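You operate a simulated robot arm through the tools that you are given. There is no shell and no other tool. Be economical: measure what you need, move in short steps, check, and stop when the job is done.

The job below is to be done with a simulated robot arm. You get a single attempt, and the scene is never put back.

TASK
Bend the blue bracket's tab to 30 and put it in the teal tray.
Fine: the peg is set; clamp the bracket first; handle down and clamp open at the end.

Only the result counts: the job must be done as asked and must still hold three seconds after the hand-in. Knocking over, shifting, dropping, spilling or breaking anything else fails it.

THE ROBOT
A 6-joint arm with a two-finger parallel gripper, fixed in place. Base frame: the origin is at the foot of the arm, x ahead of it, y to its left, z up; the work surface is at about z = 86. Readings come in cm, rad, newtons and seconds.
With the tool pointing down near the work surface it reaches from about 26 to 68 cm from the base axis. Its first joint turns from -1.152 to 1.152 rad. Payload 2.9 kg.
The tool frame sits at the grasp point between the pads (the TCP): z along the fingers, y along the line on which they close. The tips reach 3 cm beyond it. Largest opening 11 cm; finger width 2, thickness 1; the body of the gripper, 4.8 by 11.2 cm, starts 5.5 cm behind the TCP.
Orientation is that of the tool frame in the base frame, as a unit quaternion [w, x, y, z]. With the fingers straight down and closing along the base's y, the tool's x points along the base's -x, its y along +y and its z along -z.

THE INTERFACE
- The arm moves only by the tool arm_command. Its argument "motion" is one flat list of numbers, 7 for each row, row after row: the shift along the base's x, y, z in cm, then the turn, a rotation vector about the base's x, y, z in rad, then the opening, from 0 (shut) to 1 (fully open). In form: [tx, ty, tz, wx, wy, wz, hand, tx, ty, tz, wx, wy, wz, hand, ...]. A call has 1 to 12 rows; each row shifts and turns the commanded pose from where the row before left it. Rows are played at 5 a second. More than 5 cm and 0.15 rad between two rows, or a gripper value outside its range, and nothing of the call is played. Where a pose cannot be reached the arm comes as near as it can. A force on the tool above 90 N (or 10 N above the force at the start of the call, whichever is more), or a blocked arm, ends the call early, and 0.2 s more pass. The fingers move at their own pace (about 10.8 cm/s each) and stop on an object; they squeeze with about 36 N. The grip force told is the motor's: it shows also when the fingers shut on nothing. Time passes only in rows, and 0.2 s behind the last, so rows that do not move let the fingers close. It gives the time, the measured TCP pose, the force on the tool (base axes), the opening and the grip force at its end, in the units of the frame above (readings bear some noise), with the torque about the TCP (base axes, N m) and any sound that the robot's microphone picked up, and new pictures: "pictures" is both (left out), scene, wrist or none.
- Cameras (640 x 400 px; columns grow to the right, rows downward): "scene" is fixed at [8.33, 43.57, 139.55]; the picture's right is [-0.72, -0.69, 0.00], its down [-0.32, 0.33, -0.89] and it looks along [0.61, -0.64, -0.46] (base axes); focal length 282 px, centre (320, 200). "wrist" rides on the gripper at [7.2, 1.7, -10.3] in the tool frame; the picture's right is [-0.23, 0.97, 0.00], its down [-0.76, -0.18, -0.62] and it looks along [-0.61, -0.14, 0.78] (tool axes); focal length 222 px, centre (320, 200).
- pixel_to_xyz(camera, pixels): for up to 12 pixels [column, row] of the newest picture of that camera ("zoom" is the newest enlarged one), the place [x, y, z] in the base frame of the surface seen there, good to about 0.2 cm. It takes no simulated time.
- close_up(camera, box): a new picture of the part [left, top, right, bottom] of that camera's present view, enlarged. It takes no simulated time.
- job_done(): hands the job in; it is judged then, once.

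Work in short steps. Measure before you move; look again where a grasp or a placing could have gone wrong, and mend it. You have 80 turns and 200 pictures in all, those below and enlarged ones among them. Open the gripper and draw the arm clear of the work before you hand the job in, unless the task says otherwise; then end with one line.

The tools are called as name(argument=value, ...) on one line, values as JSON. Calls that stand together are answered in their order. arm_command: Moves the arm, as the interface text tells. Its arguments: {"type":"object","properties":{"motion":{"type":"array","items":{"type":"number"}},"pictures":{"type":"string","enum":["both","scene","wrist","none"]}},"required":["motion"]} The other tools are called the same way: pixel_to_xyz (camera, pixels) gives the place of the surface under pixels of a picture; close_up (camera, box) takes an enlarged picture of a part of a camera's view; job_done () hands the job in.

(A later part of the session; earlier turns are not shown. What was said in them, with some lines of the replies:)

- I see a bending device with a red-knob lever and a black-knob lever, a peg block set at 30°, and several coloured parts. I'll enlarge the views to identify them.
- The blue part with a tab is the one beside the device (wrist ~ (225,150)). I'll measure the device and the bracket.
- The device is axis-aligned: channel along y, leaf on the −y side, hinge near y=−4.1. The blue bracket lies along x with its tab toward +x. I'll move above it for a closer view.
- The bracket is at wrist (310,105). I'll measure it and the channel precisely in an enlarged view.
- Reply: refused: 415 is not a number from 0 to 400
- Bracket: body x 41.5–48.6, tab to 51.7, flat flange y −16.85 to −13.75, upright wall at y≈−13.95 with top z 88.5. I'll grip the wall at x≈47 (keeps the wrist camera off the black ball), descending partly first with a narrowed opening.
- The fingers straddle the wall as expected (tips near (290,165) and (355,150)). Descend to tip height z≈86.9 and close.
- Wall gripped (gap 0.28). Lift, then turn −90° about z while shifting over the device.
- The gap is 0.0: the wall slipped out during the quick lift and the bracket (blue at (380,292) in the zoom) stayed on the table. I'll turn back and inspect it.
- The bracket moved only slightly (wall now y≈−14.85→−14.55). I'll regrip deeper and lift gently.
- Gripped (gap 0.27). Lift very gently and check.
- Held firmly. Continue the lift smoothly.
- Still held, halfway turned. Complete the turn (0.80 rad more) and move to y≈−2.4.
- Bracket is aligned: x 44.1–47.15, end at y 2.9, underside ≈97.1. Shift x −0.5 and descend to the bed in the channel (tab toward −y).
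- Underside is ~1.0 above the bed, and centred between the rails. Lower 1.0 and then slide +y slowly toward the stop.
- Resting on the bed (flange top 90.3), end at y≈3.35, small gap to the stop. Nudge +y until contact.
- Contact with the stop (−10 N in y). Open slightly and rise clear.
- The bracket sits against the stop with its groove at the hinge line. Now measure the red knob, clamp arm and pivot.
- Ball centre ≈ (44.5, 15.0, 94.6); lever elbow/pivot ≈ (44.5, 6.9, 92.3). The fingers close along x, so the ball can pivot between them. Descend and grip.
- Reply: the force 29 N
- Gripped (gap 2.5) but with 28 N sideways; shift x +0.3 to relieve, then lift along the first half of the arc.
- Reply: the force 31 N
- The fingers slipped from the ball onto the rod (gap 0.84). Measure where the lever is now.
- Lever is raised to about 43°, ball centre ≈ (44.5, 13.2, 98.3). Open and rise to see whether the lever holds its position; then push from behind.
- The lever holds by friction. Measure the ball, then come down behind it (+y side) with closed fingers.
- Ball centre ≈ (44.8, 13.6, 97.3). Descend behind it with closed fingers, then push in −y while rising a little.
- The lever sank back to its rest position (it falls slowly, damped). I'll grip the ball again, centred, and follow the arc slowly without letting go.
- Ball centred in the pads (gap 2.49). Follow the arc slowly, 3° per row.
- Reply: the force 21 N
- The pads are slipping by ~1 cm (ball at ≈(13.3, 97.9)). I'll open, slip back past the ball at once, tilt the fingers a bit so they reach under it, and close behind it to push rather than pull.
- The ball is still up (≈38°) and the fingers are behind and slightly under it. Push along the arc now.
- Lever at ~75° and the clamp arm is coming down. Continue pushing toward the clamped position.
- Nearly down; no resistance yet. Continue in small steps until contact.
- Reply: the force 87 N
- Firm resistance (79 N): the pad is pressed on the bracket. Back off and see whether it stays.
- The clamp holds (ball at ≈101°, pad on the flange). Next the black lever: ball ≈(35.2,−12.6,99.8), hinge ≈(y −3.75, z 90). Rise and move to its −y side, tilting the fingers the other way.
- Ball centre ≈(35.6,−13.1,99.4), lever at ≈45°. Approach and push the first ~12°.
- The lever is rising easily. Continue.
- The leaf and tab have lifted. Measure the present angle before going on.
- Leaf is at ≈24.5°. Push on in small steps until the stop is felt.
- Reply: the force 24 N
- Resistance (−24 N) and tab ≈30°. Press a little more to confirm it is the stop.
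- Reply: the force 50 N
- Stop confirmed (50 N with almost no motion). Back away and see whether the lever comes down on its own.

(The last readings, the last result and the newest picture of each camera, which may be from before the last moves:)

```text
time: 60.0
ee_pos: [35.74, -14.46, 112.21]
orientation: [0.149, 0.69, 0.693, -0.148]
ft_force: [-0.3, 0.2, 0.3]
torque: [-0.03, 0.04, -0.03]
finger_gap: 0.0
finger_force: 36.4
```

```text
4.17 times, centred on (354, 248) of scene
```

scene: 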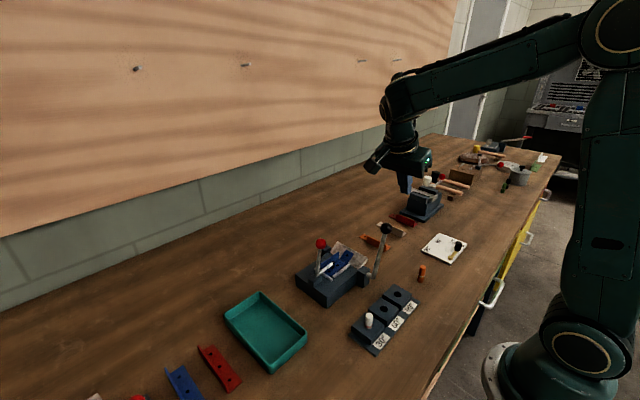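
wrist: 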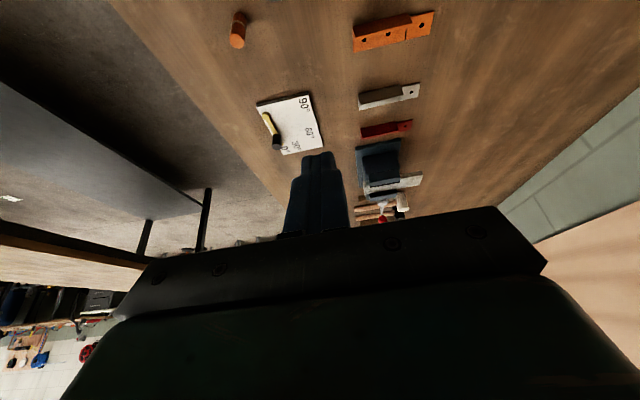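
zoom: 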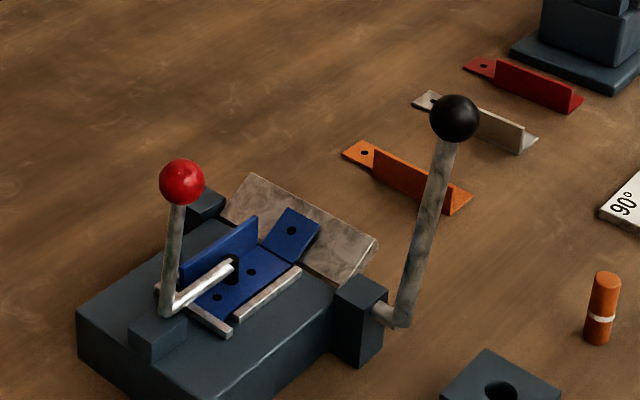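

The lever sinks slowly; I'll push it fully down from its +y side with the fingers tilted the other way (tips toward +y).

arm_command(motion=[0, 1.8, 0, 0.14, 0, 0, 0, 0, 1.8, 0, 0.14, 0, 0, 0, 0, 1.8, 0, 0.14, 0, 0, 0, 0, 1.8, 0, 0.14, 0, 0, 0, 0, 1.8, 0, 0.14, 0, 0, 0, 0, 1.5, 0, 0.14, 0, 0, 0, 0, 0, -4, 0, 0, 0, 0, 0, 0, -4, 0, 0, 0, 0, 0, 0, 0, 0, 0, 0, 0], pictures="both")

close_up(camera="scene", box=[290, 180, 450, 300])

```text
time: 62.0
ee_pos: [35.87, -4.26, 104.4]
orientation: [-0.147, 0.691, 0.692, 0.148]
ft_force: [-0.6, -0.7, -0.3]
torque: [-0.02, -0.02, 0.02]
finger_gap: 0.0
finger_force: 35.7
```

scene: 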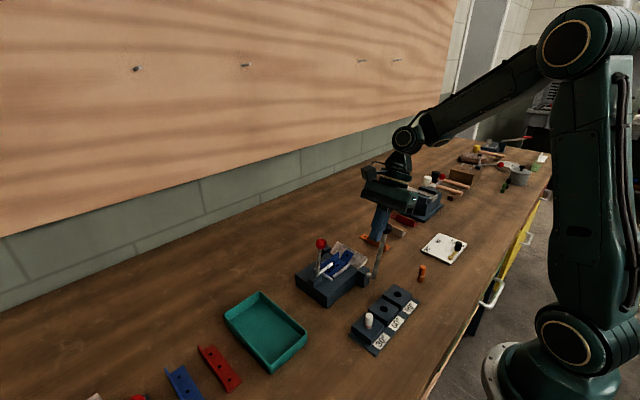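
wrist: 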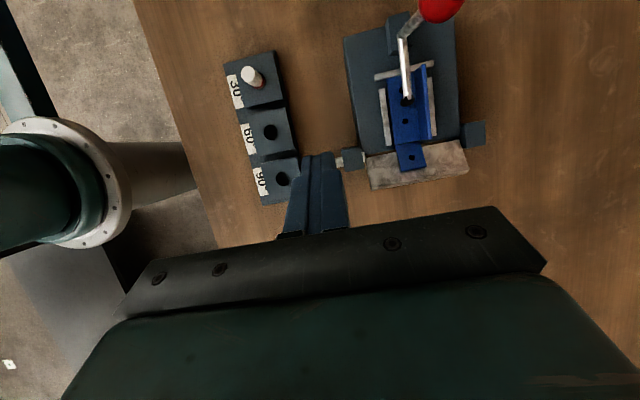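

```text
3.33 times, centred on (370, 240) of scene
```

zoom: 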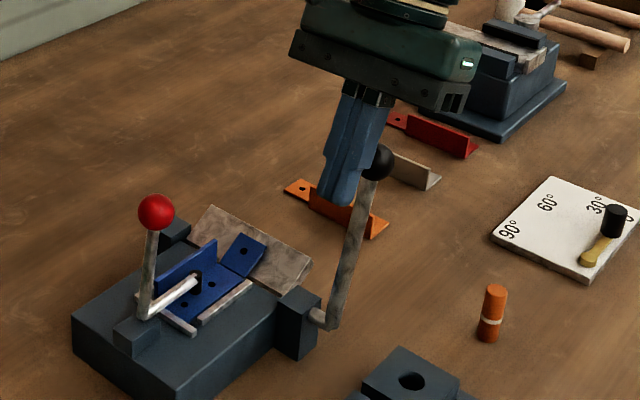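

Fingers are behind the ball on its +y side. Push it down along the arc.

arm_command(motion=[0, -0.9, -0.1, 0, 0, 0, 0, 0, -0.9, -0.2, 0, 0, 0, 0, 0, -0.68, -0.24, 0, 0, 0, 0, 0, -0.67, -0.29, 0, 0, 0, 0, 0, -0.67, -0.34, 0, 0, 0, 0, 0, -0.65, -0.4, 0, 0, 0, 0, 0, -0.65, -0.45, 0, 0, 0, 0, 0, -0.63, -0.5, 0, 0, 0, 0, 0, -0.62, -0.52, 0, 0, 0, 0, 0, 0, 0, 0, 0, 0, 0], pictures="wrist")

close_up(camera="scene", box=[290, 180, 450, 300])

```text
time: 64.2
ee_pos: [35.59, -10.37, 101.16]
orientation: [-0.147, 0.691, 0.692, 0.148]
ft_force: [0.1, 0.8, 0.2]
torque: [0.0, -0.01, -0.02]
finger_gap: 0.0
finger_force: 36.6
```

wrist: 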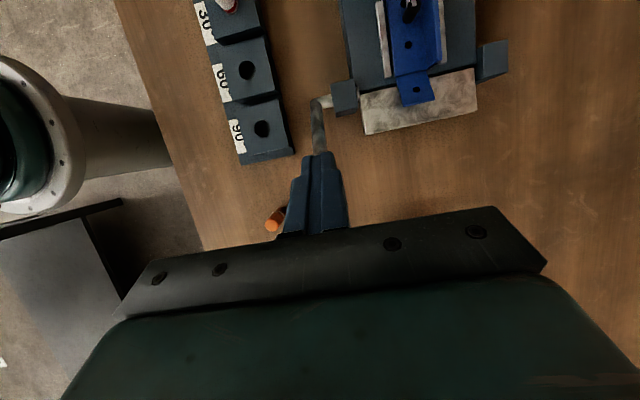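

```text
3.33 times, centred on (370, 240) of scene
```

zoom: 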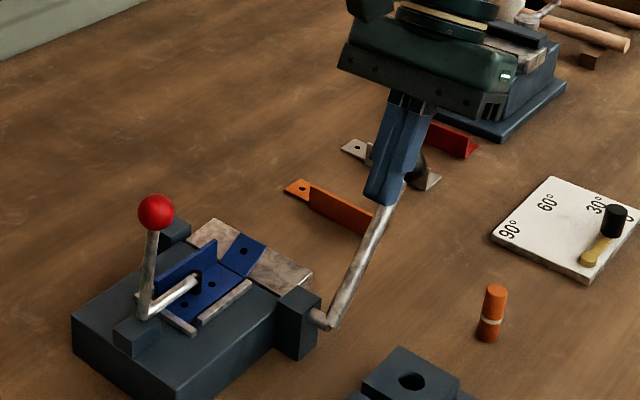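

Leaf nearly flat, tab stays bent. A few more small steps until the bottom stop is felt.

arm_command(motion=[0, -0.45, -0.42, 0, 0, 0, 0, 0, -0.4, -0.38, 0, 0, 0, 0, 0, -0.3, -0.3, 0, 0, 0, 0, 0, 0, 0, 0, 0, 0, 0], pictures="none")

close_up(camera="scene", box=[330, 220, 390, 265])

pixel_to_xyz(camera="zoom", pixels=[[130, 225], [380, 365], [200, 275], [258, 303], [160, 345], [195, 370]])

```text
time: 65.2
ee_pos: [35.72, -11.08, 100.42]
orientation: [-0.148, 0.683, 0.699, 0.151]
ft_force: [-8.4, 36.6, 58.7]
torque: [1.35, 0.74, 0.3]
finger_gap: 0.0
finger_force: 36.5
```

```text
8.89 times, centred on (360, 242) of scene
```

zoom: 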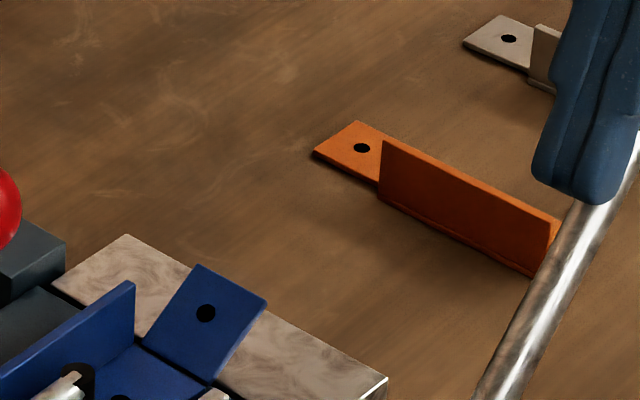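

```text
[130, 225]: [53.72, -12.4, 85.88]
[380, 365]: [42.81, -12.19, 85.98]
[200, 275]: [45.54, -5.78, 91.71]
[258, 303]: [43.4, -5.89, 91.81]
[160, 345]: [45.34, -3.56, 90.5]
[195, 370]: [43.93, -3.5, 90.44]
```

Bottom stop felt (lever down); tab ≈29–30°. Retreat upward and go to the −y side of the red knob, re-tilting.

arm_command(motion=[0, 1.5, 1, 0, 0, 0, 0, 0, 0, 4, 0, 0, 0, 0, 0, 0, 4, 0, 0, 0, 0, 0, 0, 2, 0, 0, 0, 0, 1.5, 1.9, 0, -0.14, 0, 0, 0, 1.5, 1.9, 0, -0.14, 0, 0, 0, 1.5, 1.9, 0, -0.14, 0, 0, 0, 1.5, 1.9, 0, -0.14, 0, 0, 0, 1.5, 1.9, 0, -0.14, 0, 0, 0, 1.5, 1.9, 0, -0.14, 0, 0, 0, 0, 0, 0, 0, 0, 0, 0], pictures="both")

close_up(camera="scene", box=[270, 190, 430, 310])

pixel_to_xyz(camera="zoom", pixels=[[222, 178], [500, 110]])

```text
time: 67.6
ee_pos: [44.59, 1.52, 111.08]
orientation: [0.148, 0.69, 0.693, -0.148]
ft_force: [0.3, -0.6, 0.9]
torque: [-0.02, 0.0, -0.02]
finger_gap: 0.0
finger_force: 36.4
```

scene: 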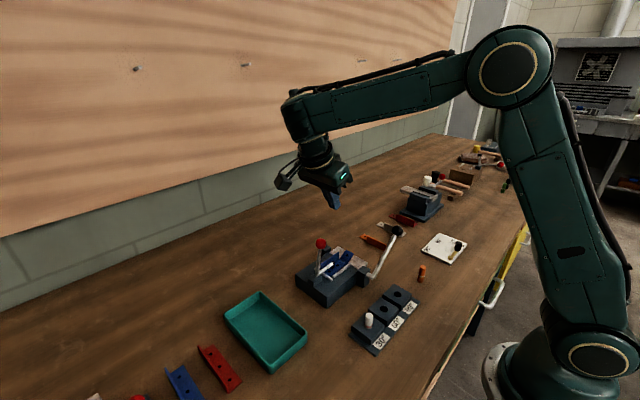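
wrist: 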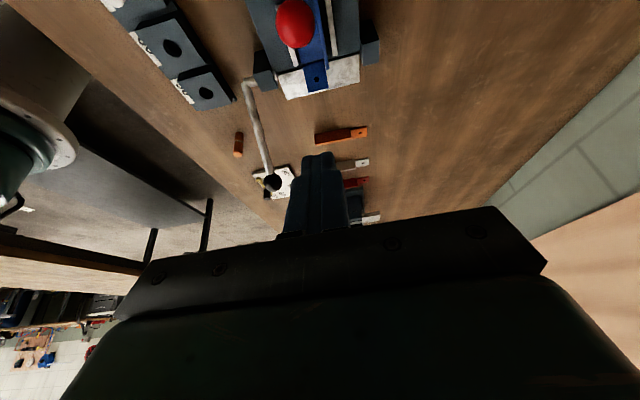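

```text
3.33 times, centred on (350, 250) of scene
```

zoom: 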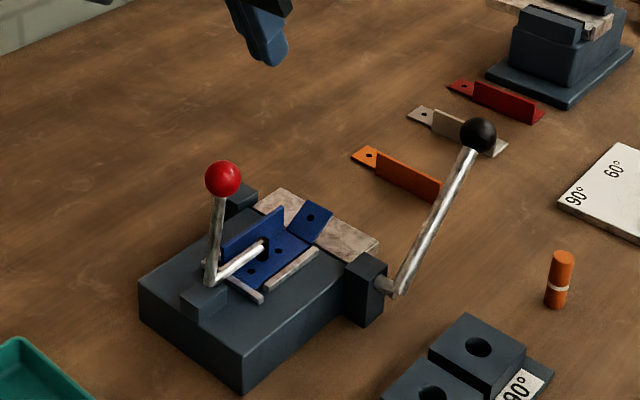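

```text
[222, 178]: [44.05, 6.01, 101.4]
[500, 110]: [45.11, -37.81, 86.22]
```

Descend to the −y side of the red knob with the tips at ball height, then push it open (+y).

arm_command(motion=[0.15, 0, -4, 0, 0, 0, 0, 0, 0, -3.2, 0, 0, 0, 0, 0, 1.4, 0, 0, 0, 0, 0, 0, 1.4, 0, 0, 0, 0, 0, 0, 0.72, 0, 0, 0, 0, 0, 0, 0.73, 0, 0, 0, 0, 0, 0, 0.72, -0.05, 0, 0, 0, 0, 0, 0.71, -0.1, 0, 0, 0, 0, 0, 0.7, -0.15, 0, 0, 0, 0, 0, 0.68, -0.22, 0, 0, 0, 0, 0, 0.66, -0.28, 0, 0, 0, 0, 0, 0, 0, 0, 0, 0, 0], pictures="wrist")

close_up(camera="scene", box=[250, 190, 410, 310])

```text
time: 70.2
ee_pos: [44.9, 9.16, 103.23]
orientation: [0.148, 0.691, 0.692, -0.147]
ft_force: [-0.6, -0.4, 0.2]
torque: [-0.04, -0.01, -0.02]
finger_gap: 0.0
finger_force: 35.3
```

wrist: 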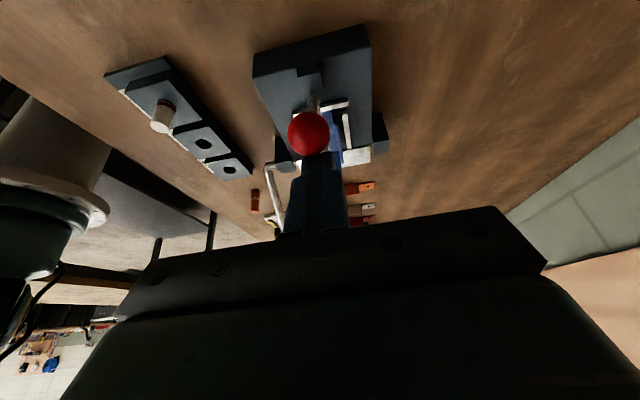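

```text
3.33 times, centred on (330, 250) of scene
```

zoom: 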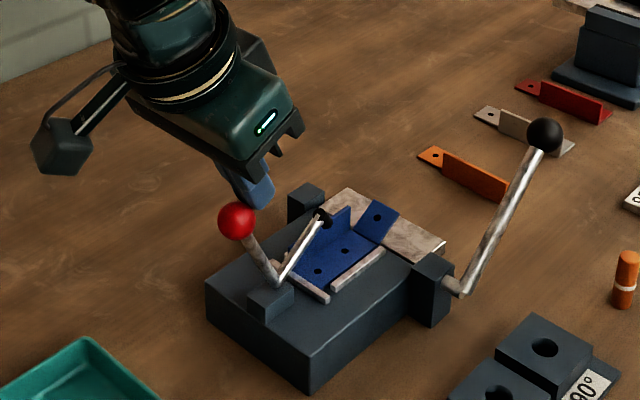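

The clamp is opening. Continue pushing it down.

arm_command(motion=[0, 0.63, -0.35, 0, 0, 0, 0, 0, 0.63, -0.35, 0, 0, 0, 0, 0, 0.56, -0.45, 0, 0, 0, 0, 0, 0.56, -0.45, 0, 0, 0, 0, 0, 0.46, -0.55, 0, 0, 0, 0, 0, 0.46, -0.55, 0, 0, 0, 0, 0, 0.38, -0.65, 0, 0, 0, 0, 0, 0.38, -0.65, 0, 0, 0, 0, 0, 0.3, -0.6, 0, 0, 0, 0, 0, 0, 0, 0, 0, 0, 0], pictures="wrist")

close_up(camera="scene", box=[250, 190, 410, 310])

```text
time: 72.4
ee_pos: [44.89, 13.34, 98.38]
orientation: [0.149, 0.691, 0.692, -0.148]
ft_force: [-0.2, 0.0, 0.9]
torque: [0.04, 0.03, 0.01]
finger_gap: 0.0
finger_force: 35.5
```

wrist: 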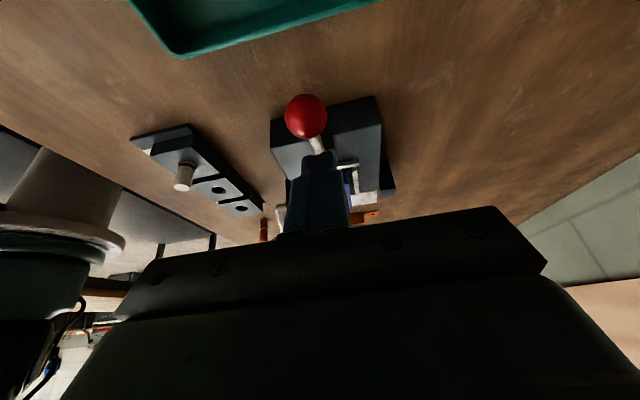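

```text
3.33 times, centred on (330, 250) of scene
```

zoom: 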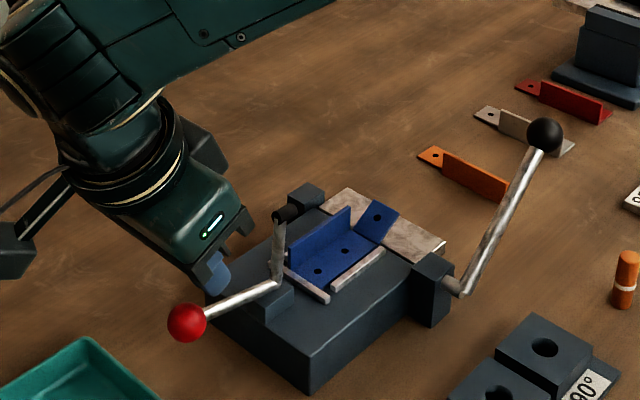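

Nearly down. A last small push, then rise and level the tool.

arm_command(motion=[0, 0.2, -0.5, 0, 0, 0, 0, 0, 0.1, -0.4, 0, 0, 0, 0, 0, 0.05, -0.3, 0, 0, 0, 0, 0, 0, 0, 0, 0, 0, 0], pictures="none")

arm_command(motion=[0, -0.3, 3, 0, 0, 0, 0, 0, -0.5, 4, 0, 0, 0, 0, 0, 0, 4, 0, 0, 0, 0, 0.3, -4, 2, 0.14, 0, 0, 0.12, 0.3, -4, 0, 0.14, 0, 0, 0.12, 0.3, -4, 0, 0.14, 0, 0, 0.12, 0.3, -2.9, 0, 0, 0, 0, 0.12, 0, 0, 0, 0, 0, 0, 0.12], pictures="both")

close_up(camera="scene", box=[250, 190, 410, 310])

close_up(camera="wrist", box=[220, 0, 412, 140])

```text
time: 73.4
ee_pos: [44.99, 13.69, 97.4]
orientation: [0.148, 0.691, 0.692, -0.145]
ft_force: [-1.0, 1.4, 14.0]
torque: [-0.06, 0.07, -0.05]
finger_gap: 0.0
finger_force: 35.9
```

```text
time: 75.2
ee_pos: [45.9, -1.96, 110.16]
orientation: [0.0, 0.707, 0.707, 0.0]
ft_force: [-0.2, 0.1, 0.5]
torque: [-0.01, 0.01, -0.02]
finger_gap: 1.34
finger_force: 0.2
```

scene: 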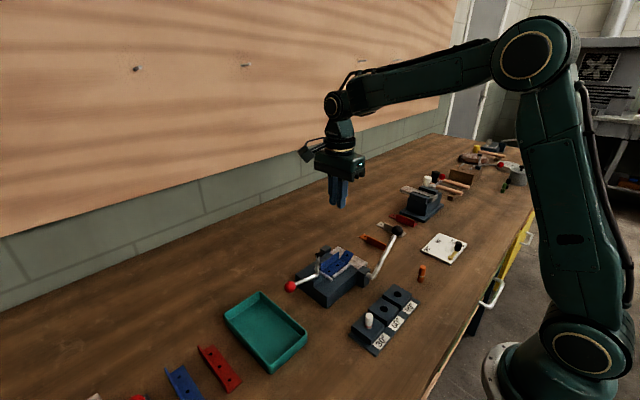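
wrist: 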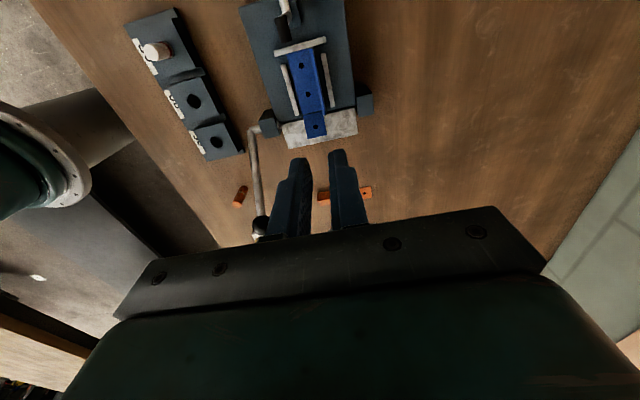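

```text
3.33 times, centred on (330, 250) of scene
```

zoom: 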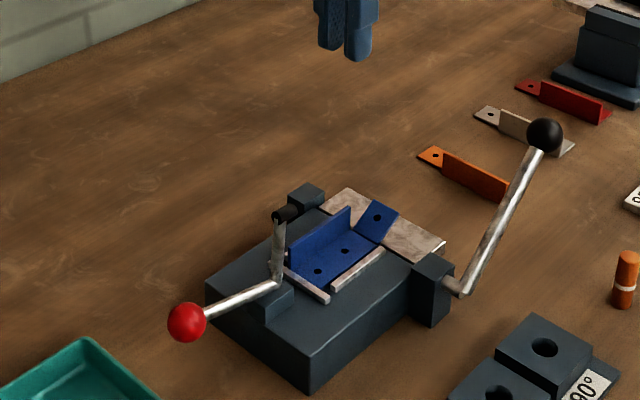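

```text
2.86 times, centred on (316, 70) of wrist
```

zoom: 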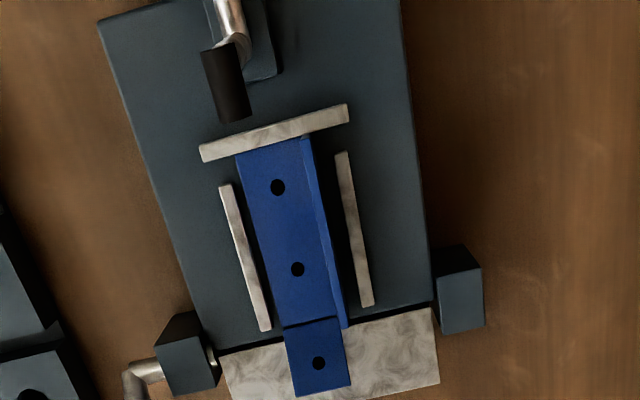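

Clamp open, lever down. Measure the wall's position for the grasp, and the tray interior.

pixel_to_xyz(camera="zoom", pixels=[[304, 142], [312, 142], [342, 320], [318, 210], [325, 210], [333, 270], [325, 265], [237, 155], [270, 250], [277, 187], [297, 268]])

pixel_to_xyz(camera="scene", pixels=[[258, 293], [306, 332], [272, 371], [226, 316], [260, 305], [297, 333], [270, 358], [238, 320], [265, 330]])

```text
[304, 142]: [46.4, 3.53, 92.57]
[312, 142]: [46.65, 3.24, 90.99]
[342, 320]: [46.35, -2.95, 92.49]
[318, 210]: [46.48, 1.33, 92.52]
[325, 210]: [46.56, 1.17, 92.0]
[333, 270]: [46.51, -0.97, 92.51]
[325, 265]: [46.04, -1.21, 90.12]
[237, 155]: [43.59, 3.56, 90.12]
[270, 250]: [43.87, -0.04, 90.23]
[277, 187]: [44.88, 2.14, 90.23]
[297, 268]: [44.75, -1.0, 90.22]
```

```text
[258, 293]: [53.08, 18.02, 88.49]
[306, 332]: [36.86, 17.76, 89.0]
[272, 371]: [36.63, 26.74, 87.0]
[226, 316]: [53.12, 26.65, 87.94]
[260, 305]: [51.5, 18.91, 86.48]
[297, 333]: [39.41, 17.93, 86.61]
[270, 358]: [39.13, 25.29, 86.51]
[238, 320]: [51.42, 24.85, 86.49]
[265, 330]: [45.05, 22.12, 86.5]
```

Wall at x≈46.45, tray interior ≈ x 37.5–52.5, y 18.5–26.5. Descend at y≈−0.8 and grip the wall.

arm_command(motion=[0.3, 0.6, -4, 0, 0, 0, 0.15, 0.2, 0.6, -4, 0, 0, 0, 0.15, 0, 0, -4, 0, 0, 0, 0.15, 0, 0, -2, 0, 0, 0, 0.15, 0, 0, 0, 0, 0, 0, 0.15], pictures="wrist")

close_up(camera="wrist", box=[200, 20, 424, 220])

```text
time: 76.4
ee_pos: [46.48, -0.59, 96.32]
orientation: [0.0, 0.707, 0.707, 0.0]
ft_force: [-0.2, 0.0, -0.2]
torque: [0.0, 0.01, -0.03]
finger_gap: 1.65
finger_force: 0.0
```

wrist: 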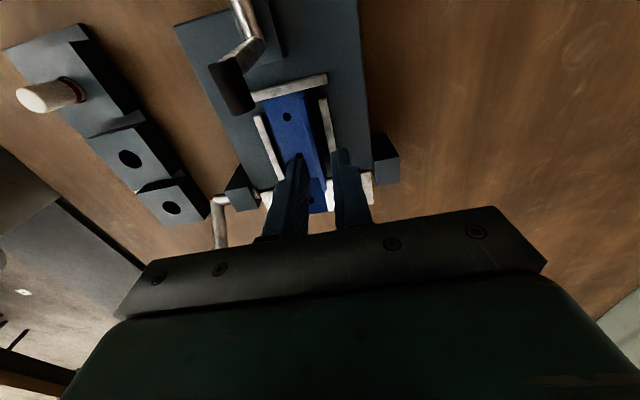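

```text
2.00 times, centred on (312, 120) of wrist
```

zoom: 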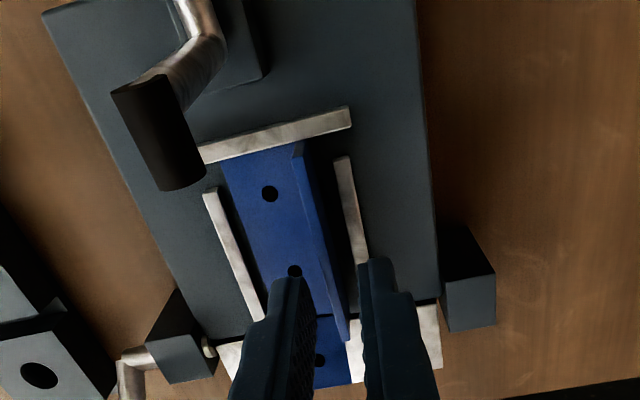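

Fingers straddle the wall. Descend the last 2.55 cm and close.

arm_command(motion=[0, 0, -1.5, 0, 0, 0, 0.15, 0, 0, -1.05, 0, 0, 0, 0.15, 0, 0, 0, 0, 0, 0, 0.15, 0, 0, 0, 0, 0, 0, 0, 0, 0, 0, 0, 0, 0, 0, 0, 0, 0, 0, 0, 0, 0], pictures="none")

arm_command(motion=[0, 0, 0.15, 0, 0, 0, 0, 0, 0, 0.25, 0, 0, 0, 0, 0, 0, 0.4, 0, 0, 0, 0, 0, 0, 0.6, 0, 0, 0, 0, 0, 0, 0.8, 0, 0, 0, 0, 0, 0, 0.5, 0, 0, 0, 0, 0, 0, 0, 0, 0, 0, 0], pictures="wrist")

close_up(camera="wrist", box=[200, 20, 424, 220])

```text
time: 77.8
ee_pos: [46.54, -0.6, 93.78]
orientation: [0.0, 0.707, 0.708, 0.0]
ft_force: [0.1, -0.7, -0.2]
torque: [-0.01, -0.01, -0.05]
finger_gap: 0.29
finger_force: 36.0
```

```text
time: 79.4
ee_pos: [46.49, -0.67, 96.4]
orientation: [0.0, 0.706, 0.708, 0.001]
ft_force: [0.6, -0.1, -0.2]
torque: [-0.01, -0.01, 0.0]
finger_gap: 0.29
finger_force: 36.6
```

wrist: 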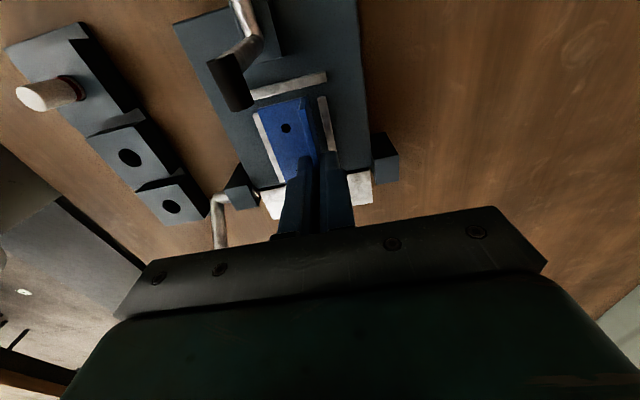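

```text
2.00 times, centred on (312, 120) of wrist
```

zoom: 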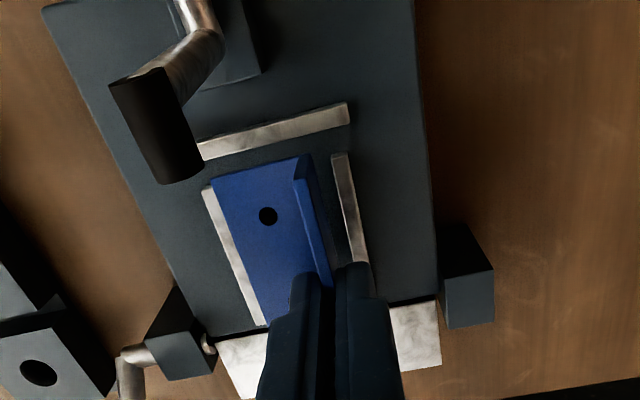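

Held. Lift smoothly to about z 107.

arm_command(motion=[0, 0, 0.3, 0, 0, 0, 0, 0, 0, 0.6, 0, 0, 0, 0, 0, 0, 0.9, 0, 0, 0, 0, 0, 0, 1.2, 0, 0, 0, 0, 0, 0, 1.4, 0, 0, 0, 0, 0, 0, 1.4, 0, 0, 0, 0, 0, 0, 1.4, 0, 0, 0, 0, 0, 0, 1.2, 0, 0, 0, 0, 0, 0, 0.9, 0, 0, 0, 0, 0, 0, 0.6, 0, 0, 0, 0, 0, 0, 0.3, 0, 0, 0, 0, 0, 0, 0, 0, 0, 0, 0], pictures="none")

arm_command(motion=[0, 0.4, 0, 0, 0, 0.03, 0, 0, 0.8, 0, 0, 0, 0.06, 0, 0, 1.1, 0, 0, 0, 0.08, 0, 0, 1.2, 0, 0, 0, 0.08, 0, 0, 1.2, 0, 0, 0, 0.08, 0, 0, 1.2, 0, 0, 0, 0.08, 0, 0, 1.2, 0, 0, 0, 0.08, 0, 0, 1.2, 0, 0, 0, 0.08, 0, 0, 1.2, 0, 0, 0, 0.08, 0, 0, 1.2, 0, 0, 0, 0.08, 0, 0, 0.8, 0, 0, 0, 0.05, 0, 0, 0.4, 0, 0, 0, 0.03, 0], pictures="wrist")

```text
time: 82.0
ee_pos: [46.67, -0.71, 106.63]
orientation: [0.0, 0.707, 0.708, 0.0]
ft_force: [-0.5, -0.4, -0.4]
torque: [0.02, 0.0, 0.0]
finger_gap: 0.3
finger_force: 36.0
```

```text
time: 84.6
ee_pos: [46.42, 11.11, 106.72]
orientation: [0.0, 0.37, 0.929, 0.0]
ft_force: [-0.1, 0.0, 0.2]
torque: [0.03, 0.01, 0.01]
finger_gap: 0.26
finger_force: 36.0
```

wrist: 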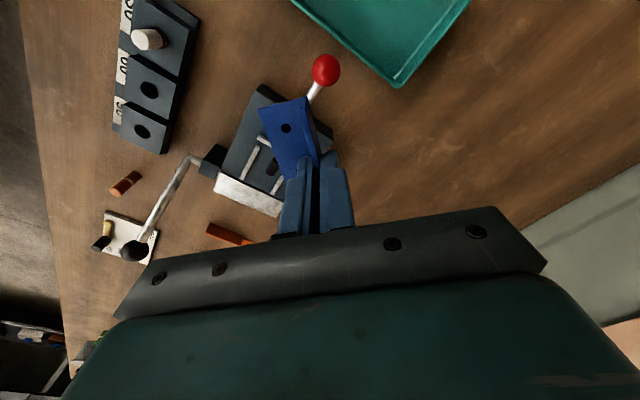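

Still held. Finish the turn and go above the tray at (44.5, 23.8).

arm_command(motion=[-0.1, 0.4, 0, 0, 0, 0.03, 0, -0.1, 0.8, 0, 0, 0, 0.06, 0, -0.2, 1.1, 0, 0, 0, 0.07, 0, -0.2, 1.2, 0, 0, 0, 0.08, 0, -0.2, 1.25, 0, 0, 0, 0.08, 0, -0.2, 1.25, 0, 0, 0, 0.08, 0, -0.2, 1.25, 0, 0, 0, 0.08, 0, -0.2, 1.25, 0, 0, 0, 0.08, 0, -0.2, 1.25, 0, 0, 0, 0.07, 0, -0.2, 1.2, 0, 0, 0, 0.07, 0, -0.1, 0.9, 0, 0, 0, 0.04, 0, -0.1, 0.8, 0, 0, 0, 0.02, 0], pictures="both")

close_up(camera="wrist", box=[160, 0, 480, 200])

pixel_to_xyz(camera="wrist", pixels=[[262, 108], [302, 97], [286, 128], [312, 140]])

```text
time: 87.2
ee_pos: [44.68, 23.8, 106.63]
orientation: [0.0, -0.001, 1.0, 0.001]
ft_force: [0.3, 0.5, -0.7]
torque: [0.03, 0.0, 0.01]
finger_gap: 0.27
finger_force: 36.0
```

scene: 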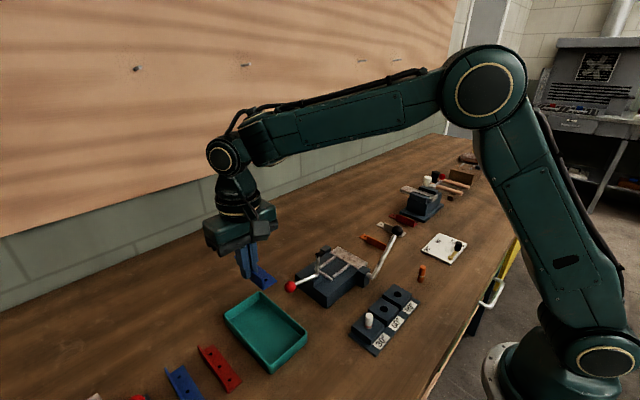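
wrist: 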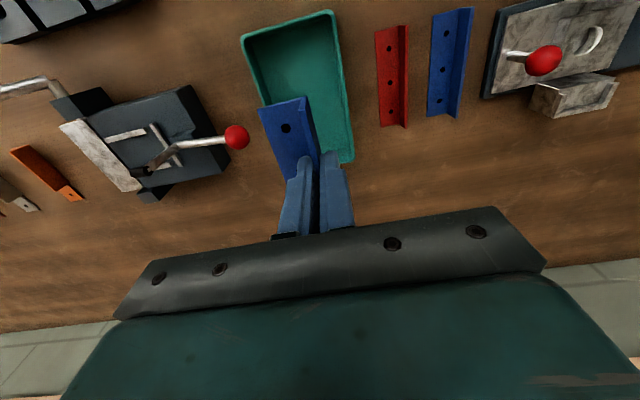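

```text
2.00 times, centred on (320, 100) of wrist
```

zoom: 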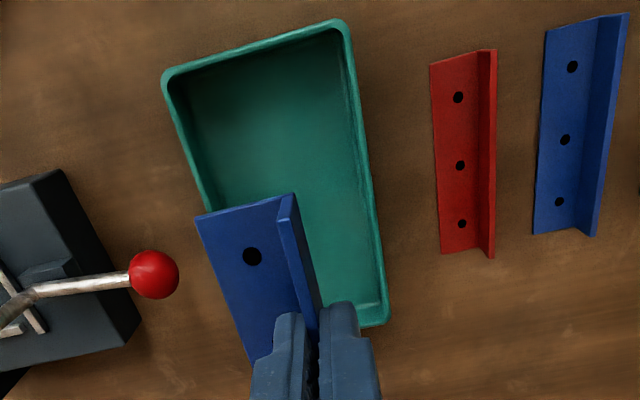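

```text
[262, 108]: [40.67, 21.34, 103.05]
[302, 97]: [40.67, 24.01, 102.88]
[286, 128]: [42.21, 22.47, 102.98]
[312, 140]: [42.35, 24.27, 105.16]
```

Bracket x 40.4–50, y 21.2–24.4: over the tray. Descend smoothly, leaving ~0.5 cm.

arm_command(motion=[0, 0, -0.5, 0, 0, 0, 0, 0, 0, -1, 0, 0, 0, 0, 0, 0, -1.5, 0, 0, 0, 0, 0, 0, -1.7, 0, 0, 0, 0, 0, 0, -1.8, 0, 0, 0, 0, 0, 0, -1.8, 0, 0, 0, 0, 0, 0, -1.8, 0, 0, 0, 0, 0, 0, -1.7, 0, 0, 0, 0, 0, 0, -1.5, 0, 0, 0, 0, 0, 0, -1.2, 0, 0, 0, 0, 0, 0, -0.7, 0, 0, 0, 0, 0, 0, -0.3, 0, 0, 0, 0], pictures="both")

close_up(camera="scene", box=[190, 240, 350, 380])

pixel_to_xyz(camera="wrist", pixels=[[262, 108], [286, 128], [270, 125]])

```text
time: 89.8
ee_pos: [44.4, 23.87, 91.08]
orientation: [0.0, 0.0, 1.0, 0.0]
ft_force: [0.2, 0.4, -0.7]
torque: [0.02, -0.01, -0.01]
finger_gap: 0.27
finger_force: 36.0
```

scene: 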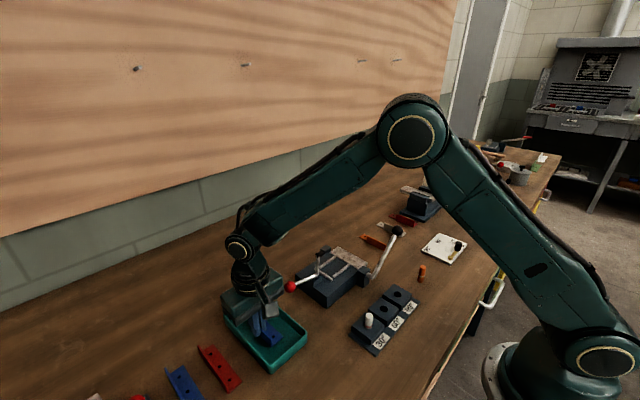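
wrist: 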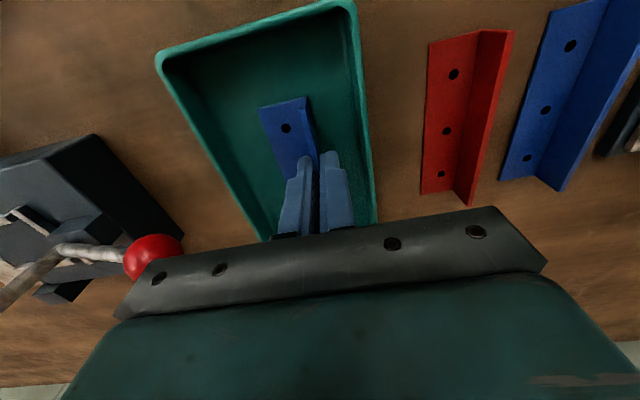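

```text
2.86 times, centred on (270, 310) of scene
```

zoom: 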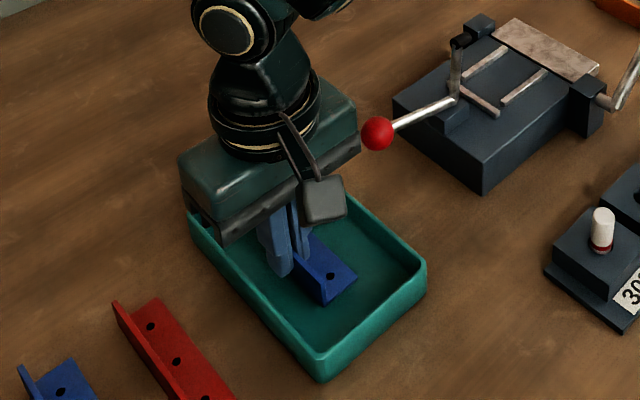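

```text
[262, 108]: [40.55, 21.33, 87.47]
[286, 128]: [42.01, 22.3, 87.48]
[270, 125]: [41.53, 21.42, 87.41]
```

Flange is ~0.6 above the tray floor. Lower 0.6, open a little, and rise slowly.

arm_command(motion=[0, 0, -0.25, 0, 0, 0, 0, 0, 0, -0.2, 0, 0, 0, 0, 0, 0, -0.15, 0, 0, 0, 0, 0, 0, 0, 0, 0, 0, 0], pictures="none")

arm_command(motion=[0, 0, 0, 0, 0, 0, 0.1, 0, 0, 0, 0, 0, 0, 0.1, 0, 0, 0.5, 0, 0, 0, 0.1, 0, 0, 1, 0, 0, 0, 0.1, 0, 0, 2, 0, 0, 0, 0.1, 0, 0, 4, 0, 0, 0, 0.1, 0, 0, 4, 0, 0, 0, 0.1, 0, 0, 4, 0, 0, 0, 0.1, 0, 0, 4, 0, 0, 0, 0.5, -4, 0, 0, 0, 0, 0, 0.5, -4, 0, 0, 0, 0, 0, 0.5, 0, 0, 0, 0, 0, 0, 0.5], pictures="both")

close_up(camera="scene", box=[190, 230, 430, 380])

close_up(camera="wrist", box=[220, 20, 412, 150])

```text
time: 90.8
ee_pos: [44.46, 23.92, 90.62]
orientation: [0.001, 0.001, 1.0, 0.0]
ft_force: [0.7, 0.0, 0.0]
torque: [-0.03, 0.05, 0.01]
finger_gap: 0.29
finger_force: 35.6
```

```text
time: 93.4
ee_pos: [36.49, 23.99, 110.0]
orientation: [0.0, 0.0, 1.0, 0.0]
ft_force: [0.7, -0.6, -0.5]
torque: [0.02, 0.01, 0.0]
finger_gap: 5.5
finger_force: 0.1
```

scene: 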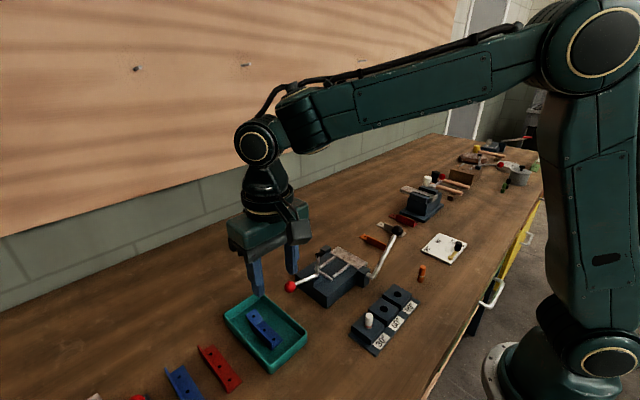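
wrist: 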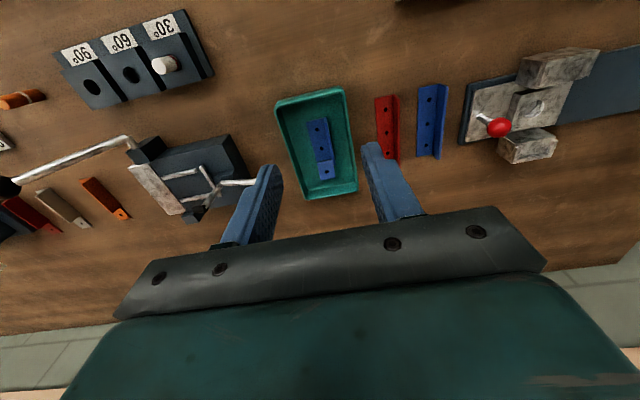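

```text
2.67 times, centred on (310, 305) of scene
```

zoom: 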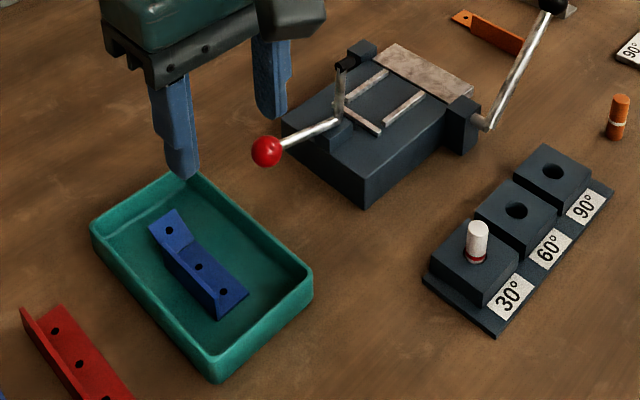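

```text
3.08 times, centred on (316, 85) of wrist
```

zoom: 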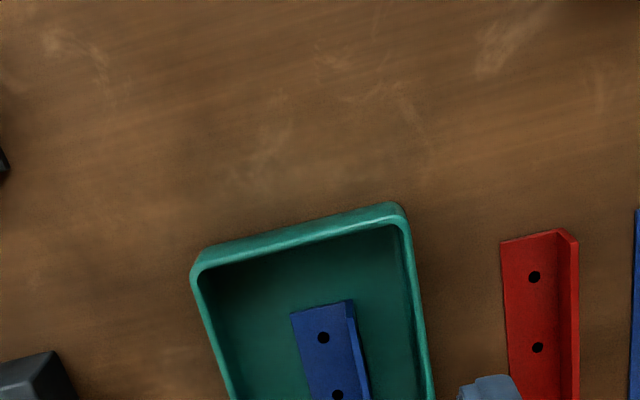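

The bracket lies flat in the tray, clamp open and lever down. Check the tab angle and lever state once.

close_up(camera="scene", box=[235, 300, 295, 355])

pixel_to_xyz(camera="scene", pixels=[[248, 313], [253, 316], [256, 311], [260, 318], [262, 323], [265, 330], [273, 339]])

close_up(camera="scene", box=[280, 215, 420, 310])

```text
7.27 times, centred on (265, 328) of scene
```

zoom: 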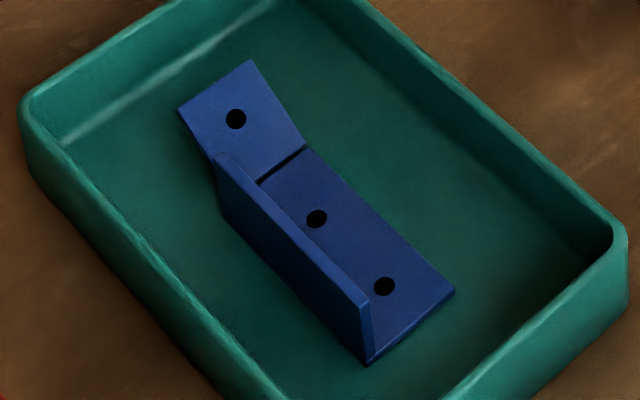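

```text
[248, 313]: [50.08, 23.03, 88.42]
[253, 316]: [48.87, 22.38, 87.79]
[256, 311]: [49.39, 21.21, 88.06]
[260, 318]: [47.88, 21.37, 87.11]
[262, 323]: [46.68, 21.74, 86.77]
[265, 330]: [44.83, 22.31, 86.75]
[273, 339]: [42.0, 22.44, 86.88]
```

```text
4.21 times, centred on (350, 262) of scene
```

zoom: 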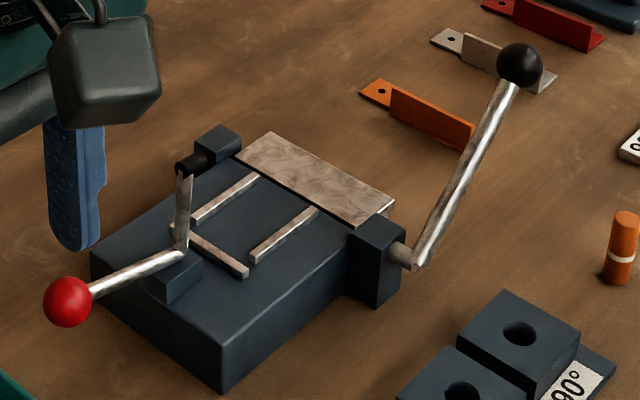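

The tab's slope is about 30° ((50.08, 88.42) to (47.88, 87.11)), the lever is down, the clamp is open, the arm is clear and nothing else has moved. Handing in.

job_done()

```text
The job is handed in.
```

The blue bracket's tab is bent to about 30° (measured from the camera) and the bracket lies flat in the teal tray, with the lever down and the clamp open.
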